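You operate a simulated robot arm through the tools that you are given. There is no shell and no other tool. Be economical: measure what you need, move in short steps, check, and stop when the job is done.

Carry out the task below with a simulated robot arm. There is one attempt and no reset: what you move stays moved.

TASK
Stand the clipped blue coil beside the gauge fitting block. It goes on the side that lies toward x +0.7, y +0.7 (a direction in the base frame), with about 3 cm between them.

It is judged by the outcome, as a careful person would: the job done as asked, and still so three seconds after it is handed in. It fails if anything else is knocked over, pushed out of place, dropped, spilled or broken.

THE ROBOT
A 7-joint arm with a two-finger parallel gripper, fixed in place. Base frame: the origin is at the foot of the arm, x ahead of it, y to its left, z up; the work surface is at about z = 0. Lengths are in mm, angles in degrees, forces in N, time in s.
With the tool pointing down near the work surface it reaches from about 240 to 620 mm from the base axis. Its first joint turns from -66.0 to 66.0 degrees. Payload 2.6 kg.
Tool frame: the origin (TCP) lies between the finger pads and is the grasp point; the fingertips stand 30 mm ahead of it; z points along the fingers, y is the line along which they close. The gripper opens to 94 mm. The fingers are 28 mm wide and 10 mm thick; the gripper's body (50 by 96 mm) begins 55 mm behind the TCP.
Orientation is told as [roll, pitch, yaw] about the base's x, y, z axes, in that order, counted from this pose: with the fingers straight down and closing along the base's y, the tool's x points along the base's -x, its y along +y and its z along -z.

THE INTERFACE
- The arm moves only by the tool send_rows. Its argument "increments" is a list that holds one entry, the list of rows, each a list of 7 numbers: the shift along the tool's x, y, z in mm, then the turn, a rotation vector about the tool's x, y, z in degrees, then the finger opening in mm, from 0 to 94. In form: [[[dx, dy, dz, wx, wy, wz, jaw], ...]]. A call has 1 to 12 rows; each row shifts and turns the commanded pose from where the row before left it, along the tool's axes as they then stand. A row lasts 0.2 s, in which the tool goes at most 50 mm and 8.6 degrees; a call with a longer step from one row to the next is refused whole, and so is a gripper value outside its range. A pose out of reach is approached as far as the arm can. The call stops where the force on the tool passes 40 N (or 10 N more than at its start, if that is more) or the arm is blocked; 0.2 s more then pass. The fingers move at their own pace (about 72 mm/s each) and stop on an object; they squeeze with about 40 N. The grip force told is the motor's: it shows also when the fingers shut on nothing. Time passes only in rows, and 0.2 s behind the last, so rows that do not move let the fingers close. It gives the time, the measured TCP pose, the force on the tool (base axes), the opening and the grip force at its end, in the units of the frame above (readings bear some noise), and new pictures: "views" is both (left out), scene, wrist or none.
- Cameras (640 x 400 px; columns grow to the right, rows downward): "scene" is fixed at [9.8, 422.3, 572.3]; the picture's right is [-0.89, -0.45, 0.00], its down [-0.22, 0.44, -0.87] and it looks along [0.39, -0.78, -0.49] (base axes); focal length 340 px, centre (320, 200). "wrist" rides on the gripper at [-37, 0, -58] in the tool frame; the picture's right is [0.00, -1.00, 0.00], its down [0.97, 0.00, -0.24] and it looks along [0.24, 0.00, 0.97] (tool axes); focal length 218 px, centre (320, 200).
- measure_at(camera, pixels): for up to 12 pixels [column, row] of the newest picture of that camera ("zoom" is the newest enlarged one), the place [x, y, z] in the base frame of the surface seen there, good to about 2 mm, but the place of the scene camera against the robot may be out by one fixed shift of up to 18 mm in any direction. No time passes.
- enlarge(camera, box): a new picture of the part [left, top, right, bottom] of that camera's present view, enlarged. No time passes.
- finish_job(): hands the job in; it is judged then, once.

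Work in short steps. Measure before you move; look again where a grasp or a placing could have gone wrong, and mend it. You have 60 turns and 120 pictures in all, the two below and enlarged ones among them. Open the gripper and draw the arm clear of the work before you hand the job in, unless the task says otherwise; then end with one line.

The tools are called after "Request:" as a command line: name --argument value ..., lists and objects as JSON in quotes. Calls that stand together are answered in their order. send_rows: Moves the arm, as the interface text tells. Its arguments: {"type":"object","properties":{"increments":{"type":"array","items":{"type":"array","items":{"type":"array","items":{"type":"number"}}}},"views":{"type":"string","enum":["both","scene","wrist","none"]}},"required":["increments"]} The other tools are called the same way: measure_at (camera, pixels) gives the place of the surface under pixels of a picture; enlarge (camera, box) takes an enlarged picture of a part of a camera's view; finish_job () hands the job in.

At the start:

```text
clock: 0.0
ee_pos: [295.4, -176.9, 247.2]
tcp_rot: [0.1, 0.0, 0.0]
contact_force: [-0.1, -0.2, 0.6]
gripper_width: 94.0
grip_force: 0.1
```

scene: 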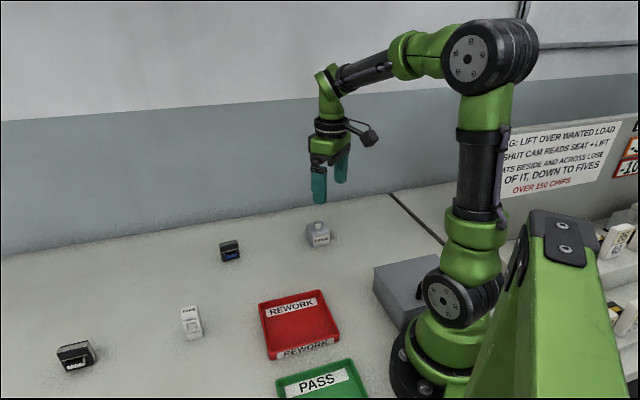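
wrist: 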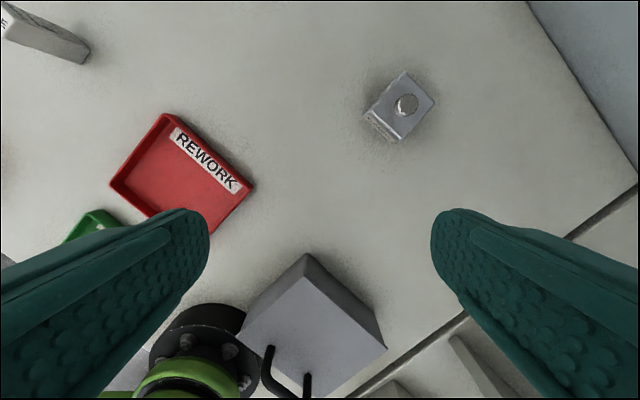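

I see small objects at scene (230,250), (318,234), (192,322), (76,355). I enlarge to identify them.

Request:
enlarge --camera "scene" --box '[170, 200, 350, 350]'

Request:
enlarge --camera "scene" --box '[40, 320, 120, 390]'

Request:
enlarge --camera "scene" --box '[200, 225, 260, 275]'

```text
2.67 times, centred on (260, 275) of scene
```

zoom: 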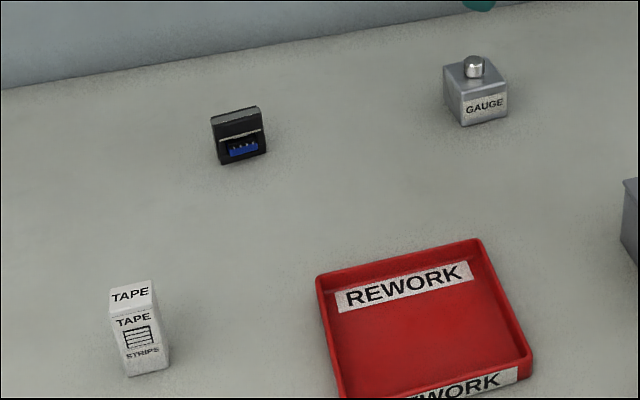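

```text
5.71 times, centred on (80, 355) of scene
```

zoom: 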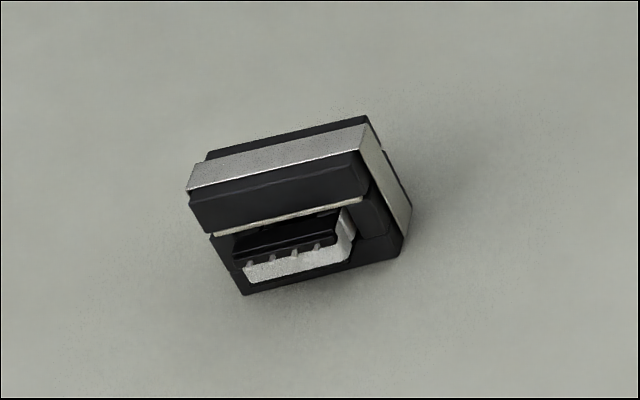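

```text
8.00 times, centred on (230, 250) of scene
```

zoom: 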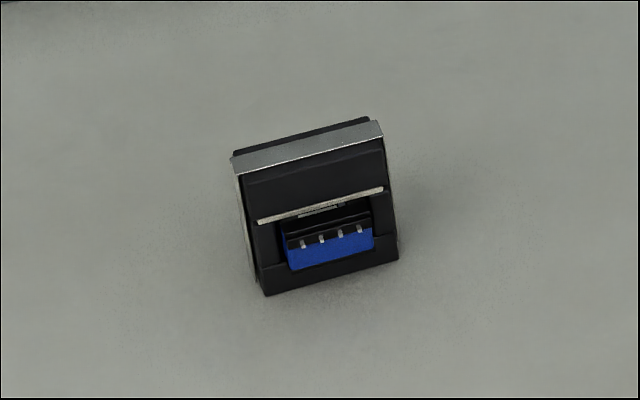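

I measure the coil and gauge, and read the sign, which may carry handling rules.

Request:
measure_at --camera "scene" --pixels '[[221, 244], [238, 240], [223, 246], [239, 243], [233, 261], [249, 257], [229, 252], [230, 242], [318, 224], [318, 240], [306, 231], [329, 229]]'

Request:
enlarge --camera "scene" --box '[490, 100, 640, 220]'

Request:
enlarge --camera "wrist" --box '[340, 50, 460, 150]'

```text
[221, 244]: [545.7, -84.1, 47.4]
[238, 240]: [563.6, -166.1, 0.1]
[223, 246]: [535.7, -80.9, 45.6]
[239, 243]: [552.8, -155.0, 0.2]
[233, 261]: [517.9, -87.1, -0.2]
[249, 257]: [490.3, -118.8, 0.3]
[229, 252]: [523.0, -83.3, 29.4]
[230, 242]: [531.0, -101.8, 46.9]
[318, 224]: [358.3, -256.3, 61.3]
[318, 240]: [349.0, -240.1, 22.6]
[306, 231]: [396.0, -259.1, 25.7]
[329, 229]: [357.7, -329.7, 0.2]
```

```text
3.33 times, centred on (565, 160) of scene
```

zoom: 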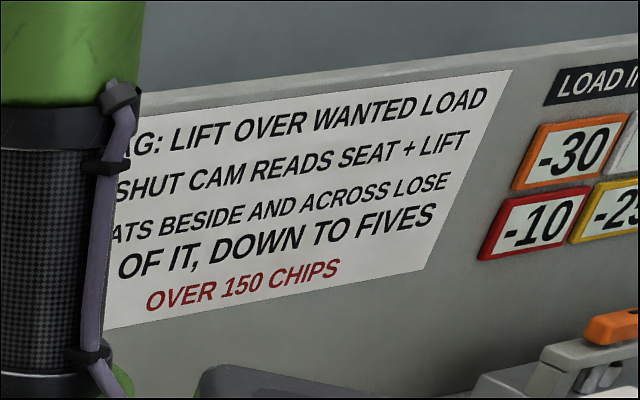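

```text
4.00 times, centred on (400, 100) of wrist
```

zoom: 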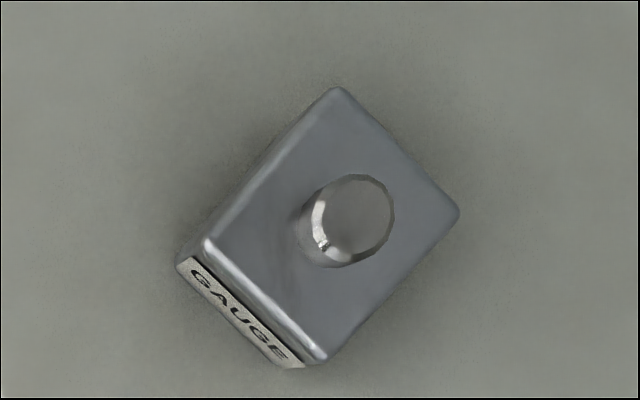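

The sign concerns another job. I move above the coil for a wrist view.

Request:
send_rows --increments '[[[-40, 13, 0, 0, 0, 0, 94], [-40, 13, 0, 0, 0, 0, 94], [-40, 13, 0, 0, 0, 0, 94], [-40, 13, 8, 0, 0, 0, 94], [-35, 13, 8, 0, 0, 0, 94]]]' --views "both"

Request:
enlarge --camera "wrist" --box '[240, 80, 400, 180]'

```text
clock: 1.2
ee_pos: [490.8, -112.0, 232.4]
tcp_rot: [0.0, 0.1, 0.1]
contact_force: [0.5, 0.2, 0.3]
gripper_width: 93.9
grip_force: 0.0
```

scene: 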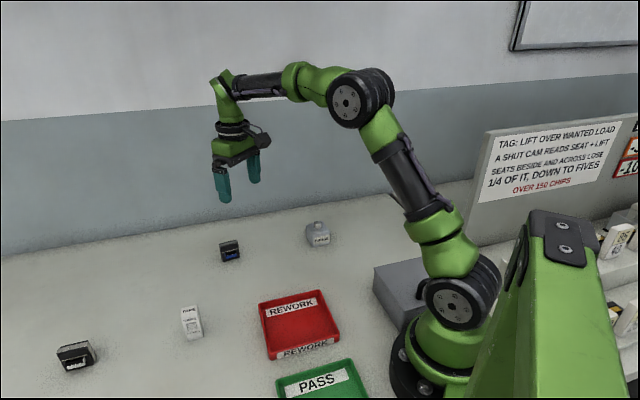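
wrist: 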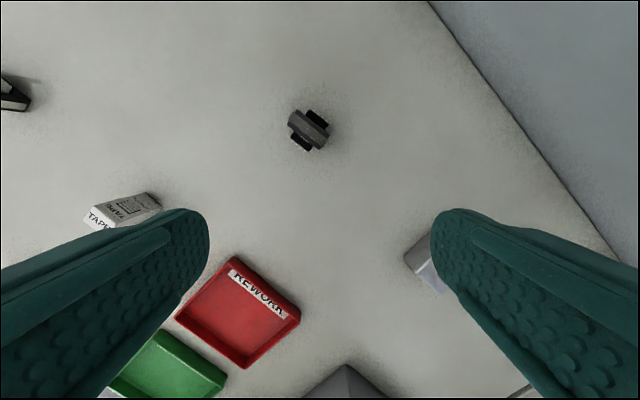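

```text
4.00 times, centred on (320, 130) of wrist
```

zoom: 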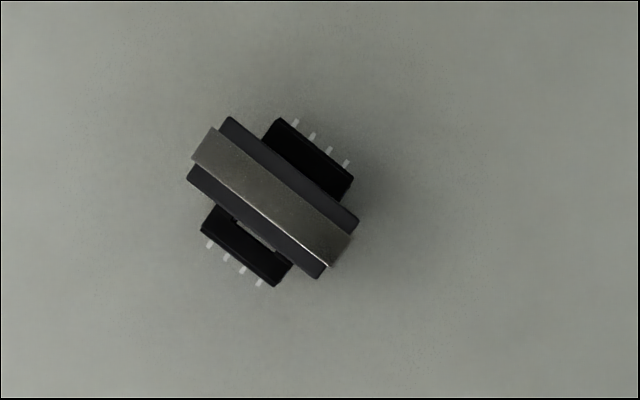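

The coil stands upright, with its clip strap running over the top and down both ends. I measure its top and footprint.

Request:
measure_at --camera "zoom" --pixels '[[212, 131], [195, 160], [350, 237], [333, 265], [230, 120], [355, 225], [190, 175], [317, 276], [283, 122], [345, 195], [206, 230], [275, 283]]'

Request:
measure_at --camera "wrist" --pixels '[[410, 253], [422, 240], [430, 285]]'

```text
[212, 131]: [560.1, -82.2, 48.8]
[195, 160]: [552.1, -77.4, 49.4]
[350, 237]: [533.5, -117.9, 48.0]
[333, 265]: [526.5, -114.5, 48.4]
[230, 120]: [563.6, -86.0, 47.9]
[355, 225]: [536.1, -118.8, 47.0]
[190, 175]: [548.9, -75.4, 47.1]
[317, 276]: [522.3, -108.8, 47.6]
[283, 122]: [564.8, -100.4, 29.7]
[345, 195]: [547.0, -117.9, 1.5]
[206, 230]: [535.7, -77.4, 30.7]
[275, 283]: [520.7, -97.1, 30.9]
```

```text
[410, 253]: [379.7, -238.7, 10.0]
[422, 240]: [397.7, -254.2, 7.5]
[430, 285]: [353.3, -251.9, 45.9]
```

Coil centre is about (543, -98), strap along ~54°, 45 mm long, 49 mm high. Next I look at the gauge block from above.

Request:
send_rows --increments '[[[27, -34, 8, 0, 0, 0, 94], [28, -34, 8, 0, 0, 0, 94], [28, -35, 8, 0, 0, 0, 94], [28, -35, 8, 0, 0, 0, 94], [0, 0, 0, 0, 0, 0, 94]]]' --views "wrist"

Request:
enlarge --camera "wrist" --box '[240, 140, 400, 240]'

```text
clock: 2.4
ee_pos: [379.5, -247.3, 200.2]
tcp_rot: [0.0, 0.1, 0.0]
contact_force: [0.8, 0.3, 0.9]
gripper_width: 93.9
grip_force: 0.0
```

wrist: 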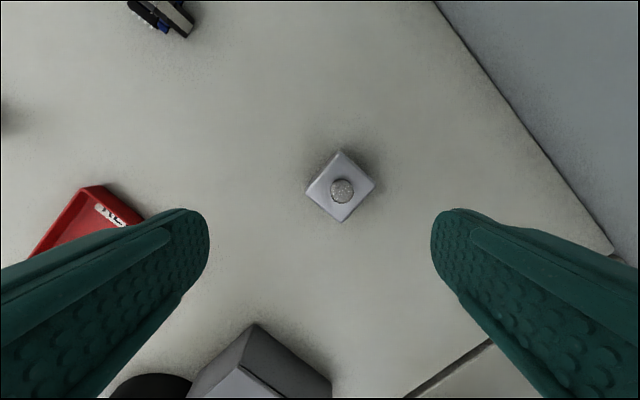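

```text
4.00 times, centred on (320, 190) of wrist
```

zoom: 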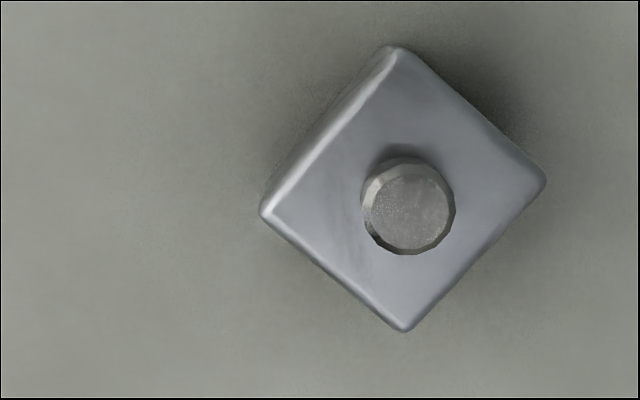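

Request:
measure_at --camera "zoom" --pixels '[[395, 54], [270, 212], [538, 180], [403, 326], [333, 134], [400, 120], [330, 122], [290, 172], [372, 70], [408, 205]]'

```text
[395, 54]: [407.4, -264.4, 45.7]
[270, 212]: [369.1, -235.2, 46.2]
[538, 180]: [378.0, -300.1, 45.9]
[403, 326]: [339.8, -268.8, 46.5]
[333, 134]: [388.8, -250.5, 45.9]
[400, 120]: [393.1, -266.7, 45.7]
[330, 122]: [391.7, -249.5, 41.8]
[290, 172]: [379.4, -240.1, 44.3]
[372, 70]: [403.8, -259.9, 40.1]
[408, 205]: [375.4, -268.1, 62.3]
```

Gauge centre ≈ (373.6, -267), face normal ≈ 50°. I go above the coil, turn to its strap direction and check.

Request:
send_rows --increments '[[[-32.7, 29.9, 10, 0, 0, 0, 94], [-32.7, 29.9, 10, 0, 0, 0, 94], [-32.7, 29.9, 10, 0, 0, 0, 94], [-32.7, 29.9, 10, 0, 0, 0, 94], [-32.7, 29.7, 10, 0, 0, 0, 94], [0, 0, 0, 0, 0, 7.1, 94], [0, 0, 0, 0, 0, 7.1, 94], [0, 0, 0, 0, 0, 7.1, 94], [0, 0, 0, 0, 0, 7.1, 94], [0, 0, 0, 0, 0, 7.1, 94], [0, 0, 0, 0, 0, 0, 94]]]' --views "wrist"

Request:
enlarge --camera "wrist" --box '[240, 130, 400, 230]'

```text
clock: 4.8
ee_pos: [542.0, -98.4, 150.4]
tcp_rot: [0.0, 0.0, -35.6]
contact_force: [0.1, -0.4, 1.1]
gripper_width: 93.9
grip_force: 0.0
```

wrist: 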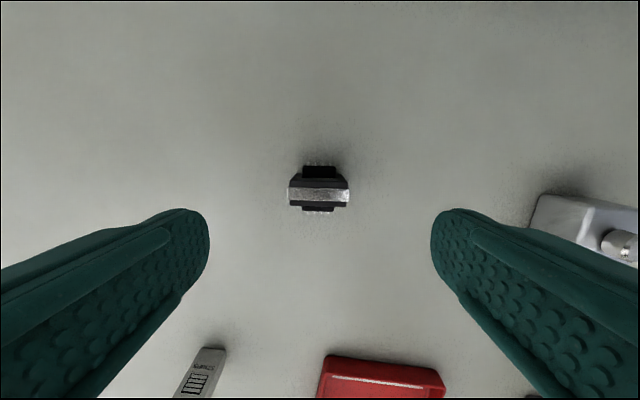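

```text
4.00 times, centred on (320, 180) of wrist
```

zoom: 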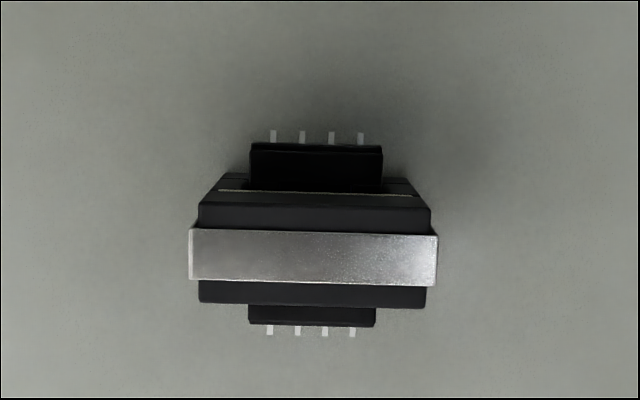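

Request:
measure_at --camera "zoom" --pixels '[[194, 255], [434, 262], [314, 258], [314, 233], [314, 282], [215, 210], [412, 210], [215, 300], [412, 303]]'

```text
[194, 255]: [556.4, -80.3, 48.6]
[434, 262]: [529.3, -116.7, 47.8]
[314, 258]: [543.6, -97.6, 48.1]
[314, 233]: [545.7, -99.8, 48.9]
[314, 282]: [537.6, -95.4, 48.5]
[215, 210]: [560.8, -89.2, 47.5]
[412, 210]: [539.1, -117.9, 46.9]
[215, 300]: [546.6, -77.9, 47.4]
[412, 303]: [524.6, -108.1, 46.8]
```

Aligned within ~1 mm. I turn 1.4° and descend to z≈36.

Request:
send_rows --increments '[[[-0.6, 0.4, 20, 0, 0, 1.4, 94], [0, 0, 25, 0, 0, 0, 94], [0, 0, 25, 0, 0, 0, 94], [0, 0, 25, 0, 0, 0, 94], [0, 0, 19, 0, 0, 0, 94], [0, 0, 0, 0, 0, 0, 94]]]' --views "both"

```text
clock: 6.2
ee_pos: [541.8, -99.7, 35.7]
tcp_rot: [0.1, -0.1, -36.9]
contact_force: [-1.0, 0.5, -0.2]
gripper_width: 94.1
grip_force: 0.1
```

scene: 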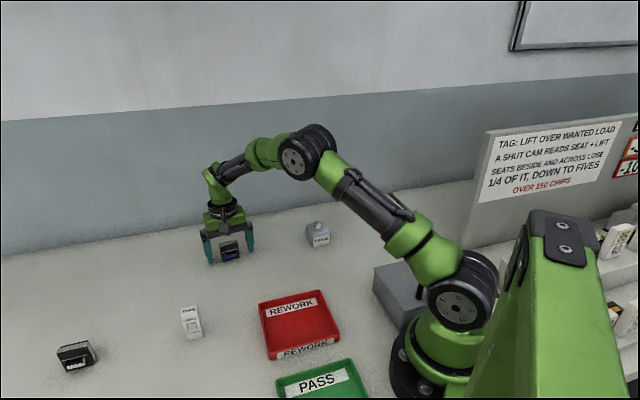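
wrist: 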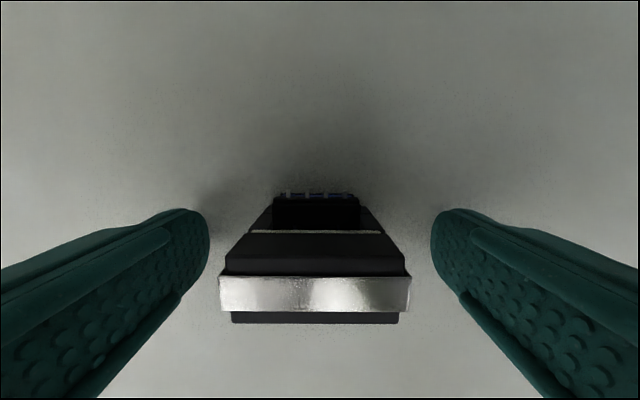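

The coil is centred between the fingers (strap at columns 219–411). I close on it.

Request:
send_rows --increments '[[[0, 1, 0, 0, 0, 0, 60], [0, 0, 0, 0, 0, 0, 50], [0, 0, 0, 0, 0, 0, 40], [0, 0, 0, 0, 0, 0, 40], [0, 0, 0, 0, 0, 0, 40]]]' --views "wrist"

```text
clock: 7.4
ee_pos: [543.4, -98.9, 35.8]
tcp_rot: [0.0, 0.1, -37.0]
contact_force: [0.0, -0.3, 0.2]
gripper_width: 47.7
grip_force: 39.5
```

wrist: 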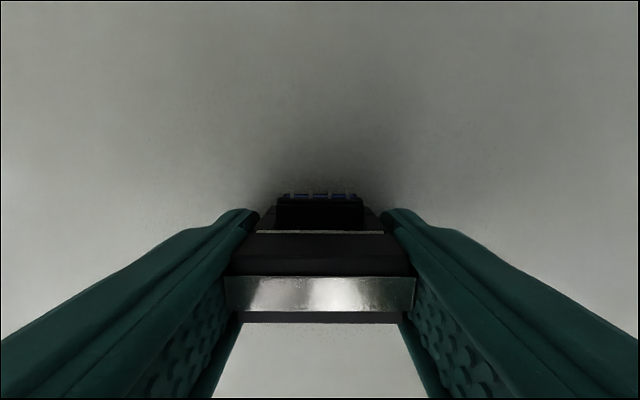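

Gripped at 47.7 mm with 39.5 N. I lift gently and check for slipping.

Request:
send_rows --increments '[[[0, 0, -5, 0, 0, 0, 40], [0, 0, -10, 0, 0, 0, 40], [0, 0, -20, 0, 0, 0, 40], [0, 0, -25, 0, 0, 0, 40], [0, 0, -25, 0, 0, 0, 40], [0, 0, 0, 0, 0, 0, 40]]]' --views "both"

```text
clock: 8.8
ee_pos: [543.5, -97.9, 121.4]
tcp_rot: [0.1, 0.0, -36.9]
contact_force: [-0.6, 0.2, 1.1]
gripper_width: 40.0
grip_force: 0.0
```

scene: 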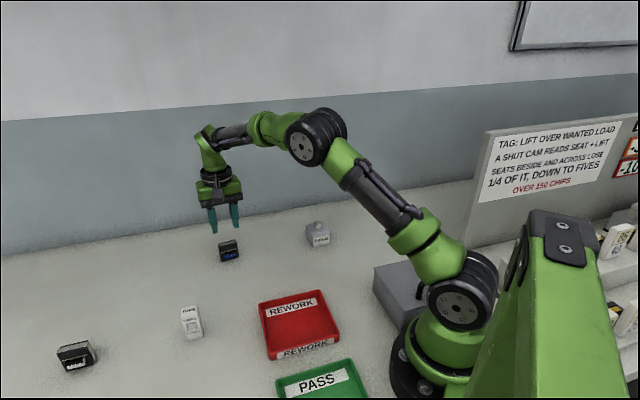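
wrist: 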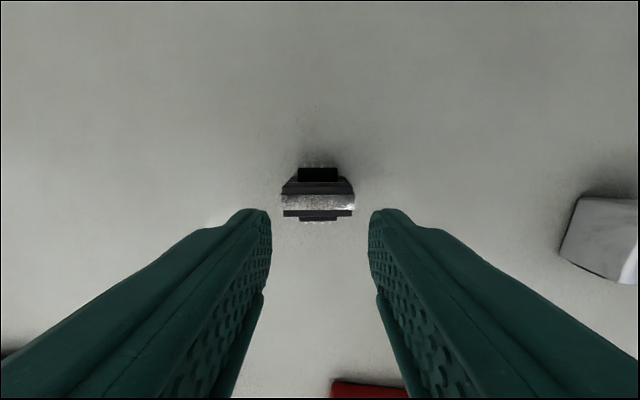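

The fingers slipped off; the coil still stands in its place. I look closely at how it is shaped for a better hold.

Request:
enlarge --camera "scene" --box '[210, 234, 250, 266]'

Request:
enlarge --camera "wrist" --box '[270, 150, 366, 230]'

```text
12.50 times, centred on (230, 250) of scene
```

zoom: 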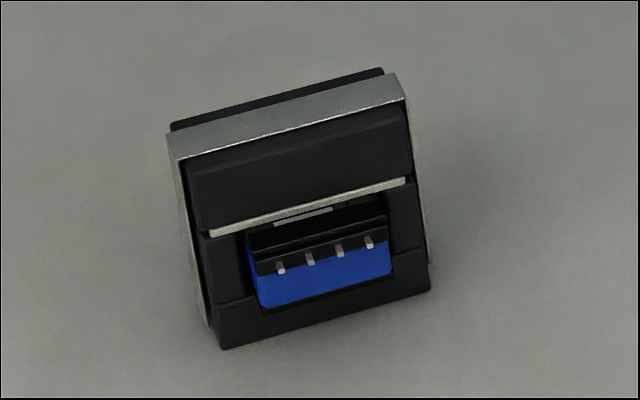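

```text
5.00 times, centred on (318, 190) of wrist
```

zoom: 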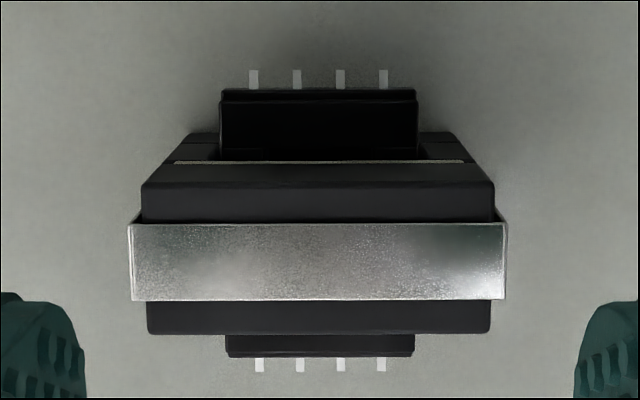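

The black core yoke above the terminals (z≈33–48) offers flat faces across the 18 mm thickness, avoiding the smooth steel strap. I measure it again.

Request:
measure_at --camera "zoom" --pixels '[[150, 186], [488, 186], [155, 329], [485, 328], [140, 262], [497, 262], [318, 175], [318, 163], [318, 96], [318, 351], [318, 262], [318, 318]]'

```text
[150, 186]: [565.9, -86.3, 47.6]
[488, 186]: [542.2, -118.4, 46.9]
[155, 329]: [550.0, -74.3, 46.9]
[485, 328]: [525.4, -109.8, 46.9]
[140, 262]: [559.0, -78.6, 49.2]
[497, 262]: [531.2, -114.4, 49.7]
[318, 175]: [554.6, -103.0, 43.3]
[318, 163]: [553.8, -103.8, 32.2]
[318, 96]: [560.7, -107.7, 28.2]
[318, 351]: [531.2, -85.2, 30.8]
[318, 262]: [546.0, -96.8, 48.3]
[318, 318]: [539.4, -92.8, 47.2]
```

Yoke centre (545.9, -97.2), still upright. I turn the tool -90° above the part, with the jaws at 50 mm.

Request:
send_rows --increments '[[[0, 0, 0, 0, 0, -8.2, 50], [0, 0, 0, 0, 0, -8.2, 50], [0, 0, 0, 0, 0, -8.2, 50], [0, 0, 0, 0, 0, -8.2, 50], [0, 0, 0, 0, 0, -8.2, 50], [0, 0, 0, 0, 0, -8.2, 50], [0, 0, 0, 0, 0, -8.2, 50], [0, 0, 0, 0, 0, -8.2, 50], [0, 0, 0, 0, 0, -8.2, 50], [0, 0, 0, 0, 0, -8.2, 50], [0, 0, 0, 0, 0, -8.2, 50], [0, 0, 0, 0, 0, 0, 50]]]' --views "wrist"

Request:
enlarge --camera "wrist" --box '[256, 150, 384, 230]'

```text
clock: 11.4
ee_pos: [544.6, -98.5, 119.0]
tcp_rot: [0.0, -0.1, 53.5]
contact_force: [-0.3, 0.7, -0.4]
gripper_width: 50.0
grip_force: 0.0
```

wrist: 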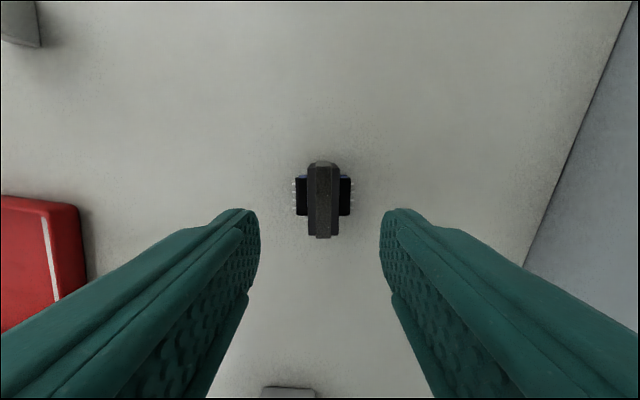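

```text
5.00 times, centred on (320, 190) of wrist
```

zoom: 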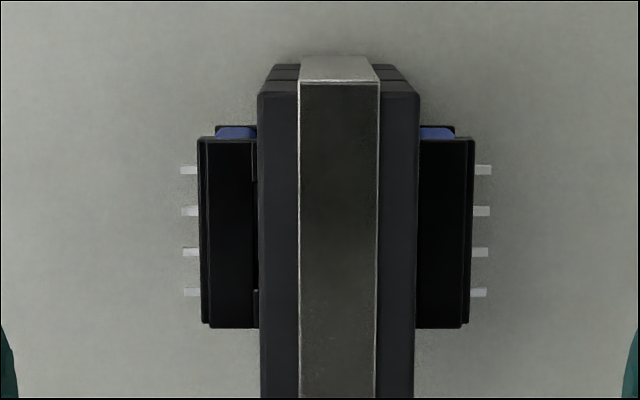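

Request:
measure_at --camera "zoom" --pixels '[[262, 200], [415, 200], [303, 100], [374, 100], [303, 370], [374, 370], [230, 230], [445, 230], [230, 150], [445, 150]]'

Request:
enlarge --camera "wrist" --box '[240, 150, 400, 250]'

```text
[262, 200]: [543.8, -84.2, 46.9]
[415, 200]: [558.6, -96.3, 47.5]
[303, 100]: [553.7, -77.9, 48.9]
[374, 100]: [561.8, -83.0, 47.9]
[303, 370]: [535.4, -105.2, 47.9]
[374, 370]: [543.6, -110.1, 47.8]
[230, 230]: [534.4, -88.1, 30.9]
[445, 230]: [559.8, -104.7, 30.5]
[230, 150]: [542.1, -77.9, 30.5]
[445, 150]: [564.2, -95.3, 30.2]
```

```text
4.00 times, centred on (320, 200) of wrist
```

zoom: 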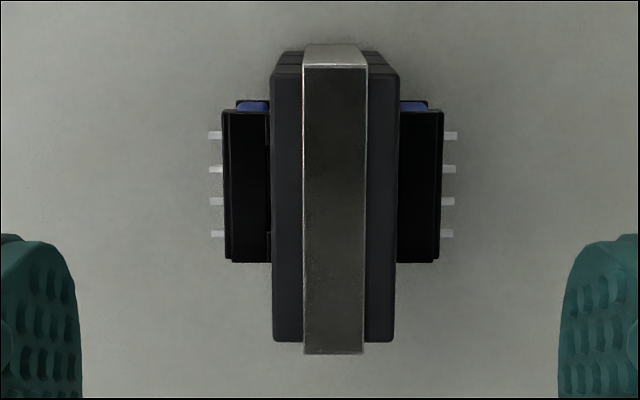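

Aligned. I shift by 2 mm and lower until the fingertips are at z≈34, just above the terminal blocks (z≈31), then close.

Request:
send_rows --increments '[[[-2, -1.2, 15, 0, 0, 0, 50], [0, 0, 20, 0, 0, 0, 50], [0, 0, 12, 0, 0, 0, 50], [0, 0, 8, 0, 0, 0, 50], [0, 0, 0, 0, 0, 0, 50]]]' --views "wrist"

```text
clock: 12.6
ee_pos: [545.8, -96.7, 64.6]
tcp_rot: [0.0, 0.0, 53.3]
contact_force: [-0.3, -0.7, -0.8]
gripper_width: 50.0
grip_force: 0.2
```

wrist: 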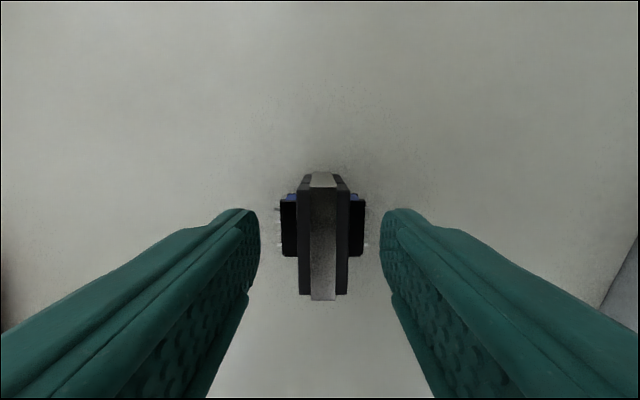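

Still about 1 mm right of centre; I correct it and close.

Request:
send_rows --increments '[[[0, -1, 0, 0, 0, 0, 40], [0, 0, 0, 0, 0, 0, 28], [0, 0, 0, 0, 0, 0, 20], [0, 0, 0, 0, 0, 0, 10], [0, 0, 0, 0, 0, 0, 10], [0, 0, 0, 0, 0, 0, 10]]]' --views "wrist"

```text
clock: 14.0
ee_pos: [546.7, -97.0, 64.5]
tcp_rot: [0.0, 0.0, 53.3]
contact_force: [-0.6, -0.7, 0.3]
gripper_width: 19.5
grip_force: 39.4
```

wrist: 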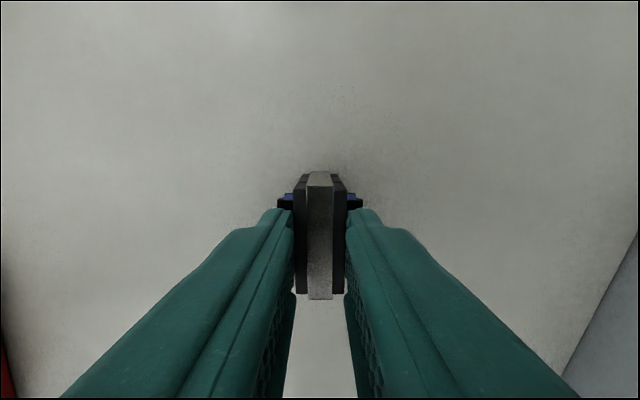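

Gripped at 19.5 mm. I lift slowly by 6 mm and check.

Request:
send_rows --increments '[[[0, 0, -1, 0, 0, 0, 10], [0, 0, -2, 0, 0, 0, 10], [0, 0, -3, 0, 0, 0, 10], [0, 0, 0, 0, 0, 0, 10]]]' --views "both"

```text
clock: 15.0
ee_pos: [547.3, -98.1, 71.7]
tcp_rot: [-0.1, 0.0, 53.3]
contact_force: [0.1, -0.3, -1.2]
gripper_width: 19.1
grip_force: 40.1
```

scene: 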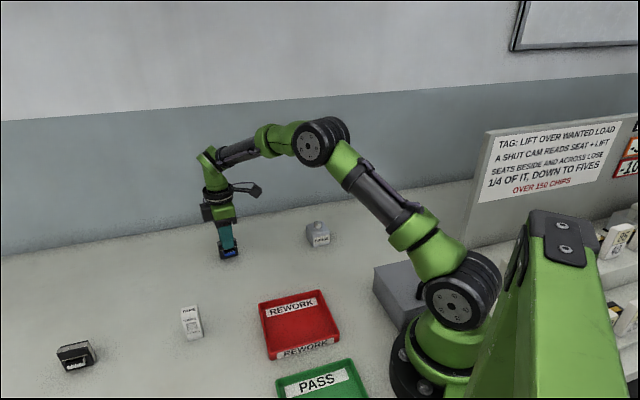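
wrist: 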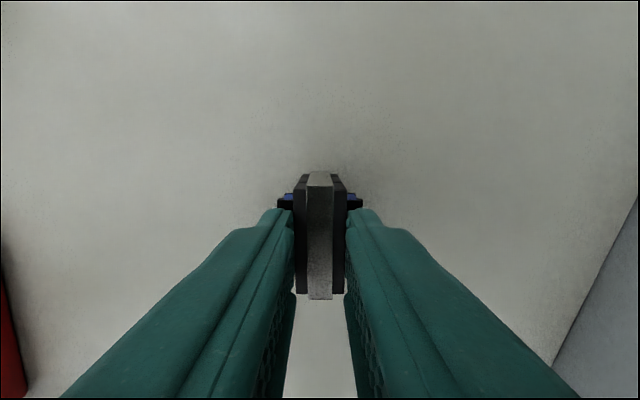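

The coil kept its place in the wrist view, so it came up with the fingers. I lift further.

Request:
send_rows --increments '[[[0, 0, -6, 0, 0, 0, 10], [0, 0, -10, 0, 0, 0, 10], [0, 0, -12, 0, 0, 0, 10], [0, 0, -10, 0, 0, 0, 10], [0, 0, -5, 0, 0, 0, 10], [0, 0, 0, 0, 0, 0, 10]]]' --views "both"

Request:
enlarge --camera "scene" --box '[190, 200, 270, 270]'

```text
clock: 16.4
ee_pos: [545.9, -99.2, 114.4]
tcp_rot: [0.0, 0.0, 53.3]
contact_force: [-0.3, 0.0, -1.4]
gripper_width: 19.4
grip_force: 39.9
```

scene: 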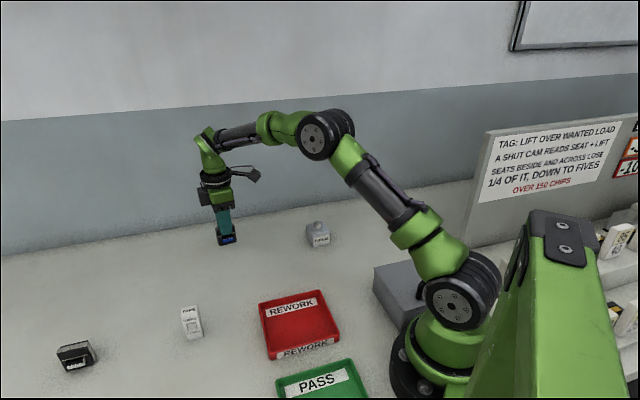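
wrist: 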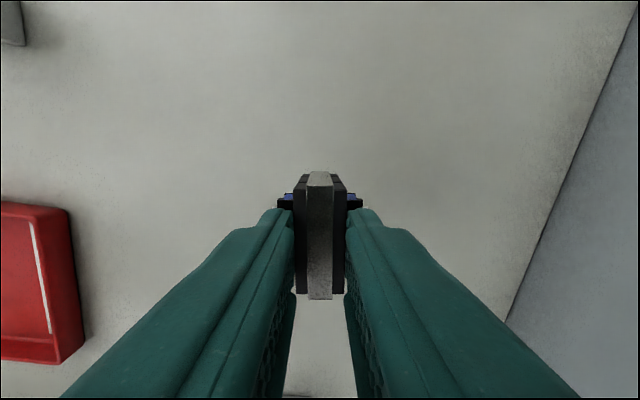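

```text
5.71 times, centred on (230, 235) of scene
```

zoom: 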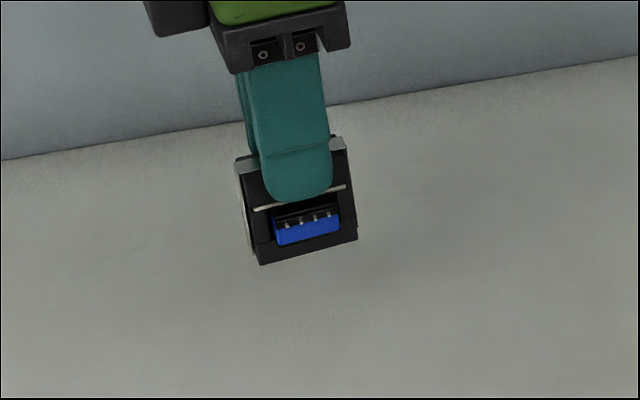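

The coil is held level. I carry it to a waypoint 20 mm beyond the target, turning 2.6° to match the gauge.

Request:
send_rows --increments '[[[15, 3, 0, 0, 0, 0, 10], [25, 5, 0, 0, 0, 0, 10], [25, 5, 0, 0, 0, 0, 10], [25, 5, 0, 0, 0, 0, 10], [25, 5, 0, 0, 0, 0, 10], [16, 3, 0, 0, 0, 0, 10], [10, 2.1, 0, 0, 0, 2.6, 10], [0, 0, 0, 0, 0, 0, 10]]]' --views "both"

```text
clock: 18.2
ee_pos: [440.6, -194.7, 113.9]
tcp_rot: [0.0, -0.1, 50.7]
contact_force: [0.2, 1.0, -1.9]
gripper_width: 19.2
grip_force: 40.0
```

scene: 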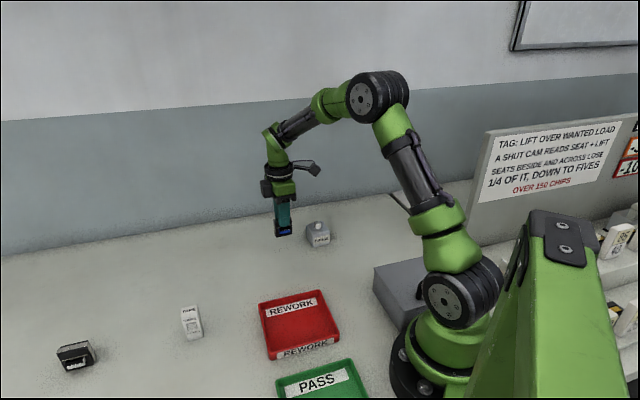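
wrist: 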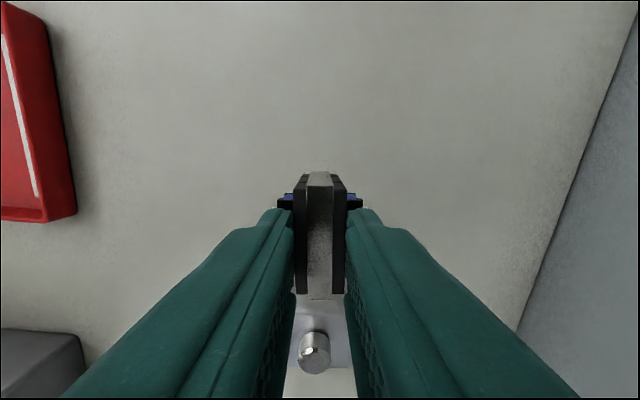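

The gauge knob is visible past the coil at (314,352). I measure the strap ends and the gauge top.

Request:
enlarge --camera "wrist" --box '[272, 160, 368, 400]'

Request:
measure_at --camera "wrist" --pixels '[[320, 186], [320, 190], [320, 296], [320, 298], [320, 303], [320, 310], [314, 345], [320, 385], [320, 395], [320, 240]]'

```text
1.67 times, centred on (320, 280) of wrist
```

zoom: 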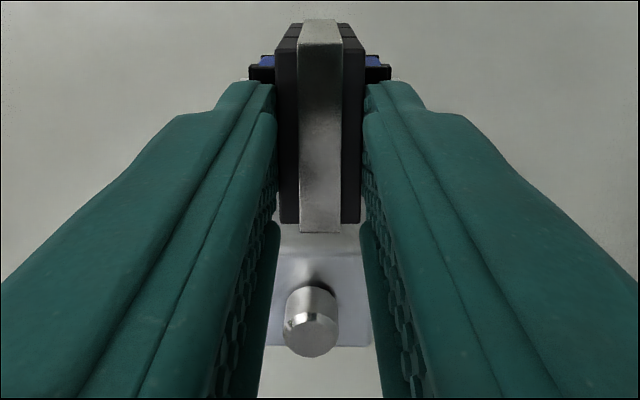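

```text
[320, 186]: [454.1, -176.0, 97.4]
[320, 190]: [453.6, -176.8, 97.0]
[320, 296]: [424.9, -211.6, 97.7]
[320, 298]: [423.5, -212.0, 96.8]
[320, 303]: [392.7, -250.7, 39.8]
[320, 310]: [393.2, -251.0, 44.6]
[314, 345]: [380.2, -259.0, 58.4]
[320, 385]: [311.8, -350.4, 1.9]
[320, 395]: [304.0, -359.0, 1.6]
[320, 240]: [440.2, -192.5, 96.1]
```

Gap along the face normal is now ~49.5 mm, so I move 19.5 mm in and lower to about 4 mm above the table.

Request:
send_rows --increments '[[[10, 0, 0, 0, 0, 0, 10], [9.5, 0, 0, 0, 0, 0, 10], [0, 0, 10, 0, 0, 0, 10], [0, 0, 14, 0, 0, 0, 10], [0, 0, 12, 0, 0, 0, 10], [0, 0, 8, 0, 0, 0, 10], [0, 0, 0, 0, 0, 0, 10]]]' --views "both"

Request:
enlarge --camera "scene" --box '[260, 190, 350, 260]'

Request:
measure_at --camera "wrist" --pixels '[[320, 190], [320, 294], [320, 296], [320, 303], [320, 310], [320, 320], [320, 330], [320, 240]]'

```text
clock: 19.8
ee_pos: [429.8, -210.6, 70.6]
tcp_rot: [0.0, 0.0, 50.7]
contact_force: [0.3, -0.2, -1.4]
gripper_width: 19.3
grip_force: 39.8
```

scene: 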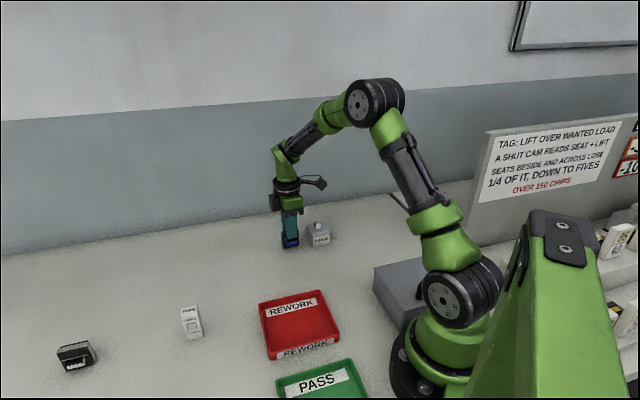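
wrist: 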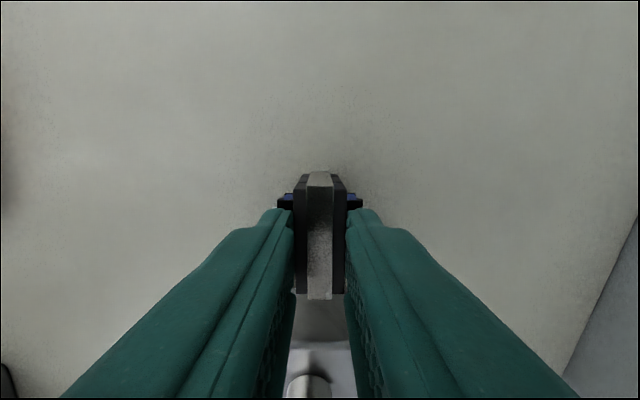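

```text
5.71 times, centred on (305, 225) of scene
```

zoom: 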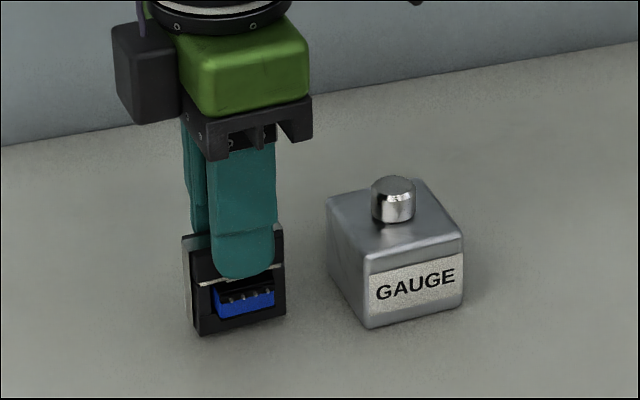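

```text
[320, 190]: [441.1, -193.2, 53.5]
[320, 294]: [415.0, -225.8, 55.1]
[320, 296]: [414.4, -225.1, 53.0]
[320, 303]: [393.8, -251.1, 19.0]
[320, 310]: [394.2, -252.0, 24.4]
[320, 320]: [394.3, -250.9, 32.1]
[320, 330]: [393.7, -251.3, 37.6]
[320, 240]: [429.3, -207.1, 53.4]
```

Gap ≈ 31 mm and aligned; the strap top is about 5 mm above its standing height. I lower the rest in small steps.

Request:
send_rows --increments '[[[1, 0, 2, 0, 0, 0, 10], [0, 0, 1.5, 0, 0, 0, 10], [0, 0, 1, 0, 0, 0, 10], [0, 0, 0.5, 0, 0, 0, 10], [0, 0, 0, 0, 0, 0, 10]]]' --views "wrist"

Request:
measure_at --camera "wrist" --pixels '[[320, 200], [320, 240], [320, 270], [320, 290]]'

```text
clock: 21.0
ee_pos: [428.2, -211.6, 65.1]
tcp_rot: [0.0, 0.0, 50.7]
contact_force: [0.1, -0.2, -2.2]
gripper_width: 19.4
grip_force: 40.6
```

wrist: 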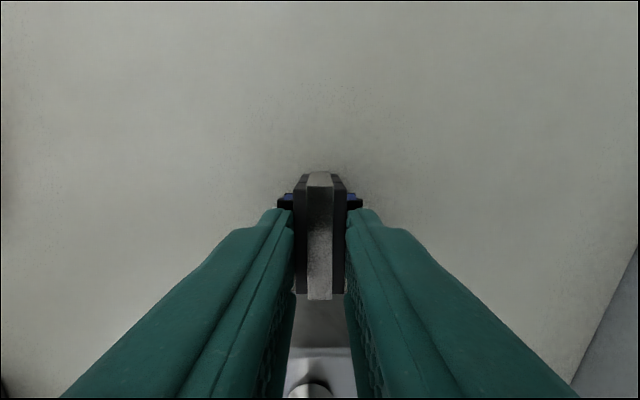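

```text
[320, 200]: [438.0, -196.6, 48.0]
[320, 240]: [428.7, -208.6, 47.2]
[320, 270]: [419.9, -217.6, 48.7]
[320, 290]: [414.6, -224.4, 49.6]
```

Request:
send_rows --increments '[[[0, 0, 0.4, 0, 0, 0, 10], [0, 0, 0.4, 0, 0, 0, 10], [0, 0, 0, 0, 0, 0, 10]]]' --views "none"

```text
clock: 21.8
ee_pos: [427.5, -211.4, 65.8]
tcp_rot: [-0.2, 0.0, 50.8]
contact_force: [-3.6, 1.7, 9.0]
gripper_width: 19.2
grip_force: 39.7
```

Upward force of 9 N shows that it stands on the table. I release by opening to 40 mm.

Request:
send_rows --increments '[[[0, 0, 0, 0, 0, 0, 22], [0, 0, 0, 0, 0, 0, 28], [0, 0, 0, 0, 0, 0, 40], [0, 0, 0, 0, 0, 0, 40], [0, 0, 0, 0, 0, 0, 40]]]' --views "wrist"

```text
clock: 23.0
ee_pos: [428.5, -210.5, 63.5]
tcp_rot: [0.0, 0.0, 50.7]
contact_force: [-0.6, 0.4, 0.3]
gripper_width: 39.6
grip_force: 0.0
```

wrist: 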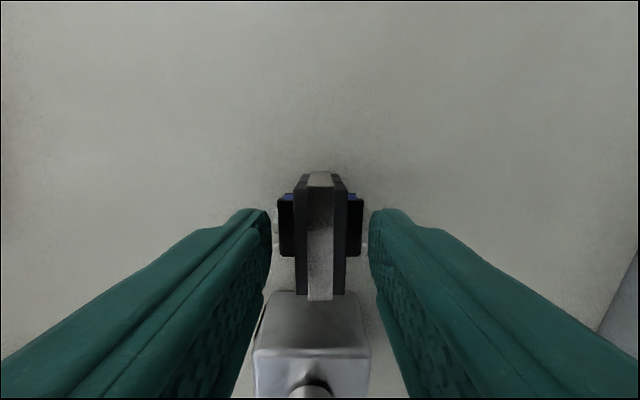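

The coil stands free. I raise straight up, then draw back and check.

Request:
send_rows --increments '[[[0, 0, -10, 0, 0, 0, 40], [0, 0, -25, 0, 0, 0, 40], [0, 0, -35, 0, 0, 0, 40], [0, 0, -35, 0, 0, 0, 60], [0, 0, -35, 0, 0, 0, 60], [0, 0, 0, 0, 0, 0, 60]]]' --views "both"

Request:
enlarge --camera "wrist" --box '[240, 140, 400, 300]'

Request:
enlarge --camera "scene" --box '[260, 190, 350, 260]'

```text
clock: 24.4
ee_pos: [426.4, -209.8, 205.4]
tcp_rot: [-0.1, 0.0, 50.7]
contact_force: [0.8, -0.4, 0.2]
gripper_width: 59.8
grip_force: 0.1
```

scene: 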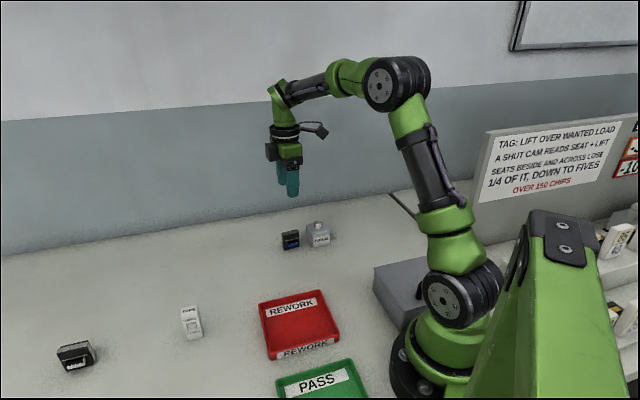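
wrist: 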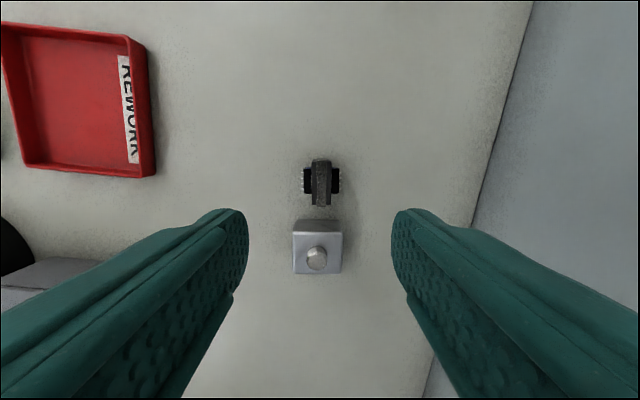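

```text
2.50 times, centred on (320, 220) of wrist
```

zoom: 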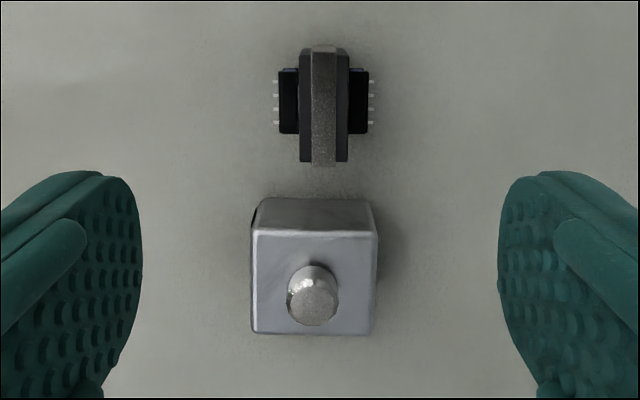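

```text
5.71 times, centred on (305, 225) of scene
```

zoom: 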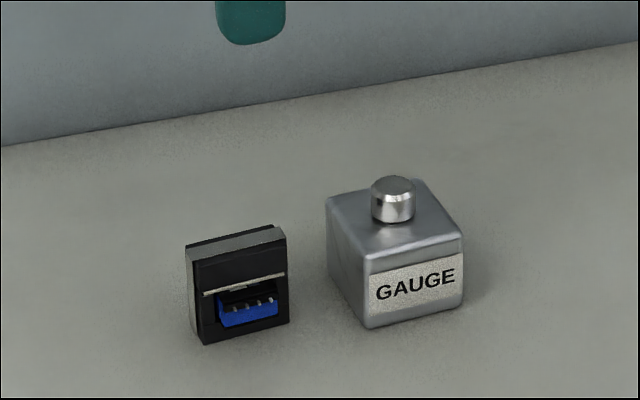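

Request:
measure_at --camera "wrist" --pixels '[[321, 203], [321, 205], [320, 223], [320, 227], [320, 230], [321, 162]]'

```text
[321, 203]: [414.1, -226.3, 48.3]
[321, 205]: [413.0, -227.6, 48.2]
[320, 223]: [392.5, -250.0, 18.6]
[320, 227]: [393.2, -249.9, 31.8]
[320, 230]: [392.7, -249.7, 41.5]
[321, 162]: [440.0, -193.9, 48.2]
```

The gap measures ~30 mm, with the coil upright. I draw the arm well clear.

Request:
send_rows --increments '[[[-25, 0, -15, 0, 0, 0, 60], [-30, 0, -15, 0, 0, 0, 60], [-30, 0, 0, 0, 0, 0, 60], [0, 0, 0, 0, 0, 0, 60]]]' --views "scene"

```text
clock: 25.4
ee_pos: [481.2, -144.3, 235.8]
tcp_rot: [0.0, 0.1, 50.7]
contact_force: [0.8, 0.2, 0.1]
gripper_width: 59.9
grip_force: 0.0
```

scene: 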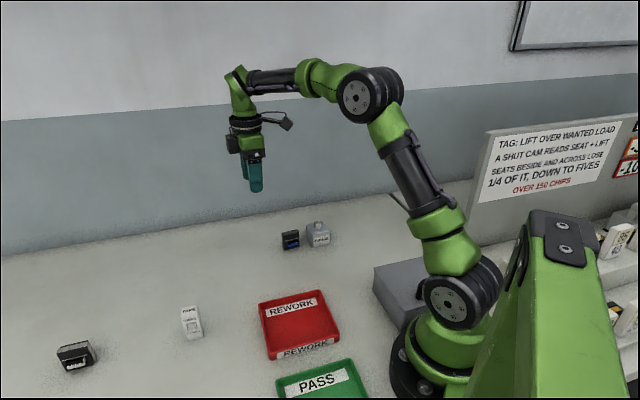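

The coil at (290,240) stands beside the gauge, the arm is clear and nothing else has moved, so I hand in.

Request:
finish_job

```text
The job is handed in.
```

The clipped blue coil stands upright on the (+x, +y) side of the gauge block with a measured gap of about 30 mm; my first grip slipped off without knocking it over, and the second held.
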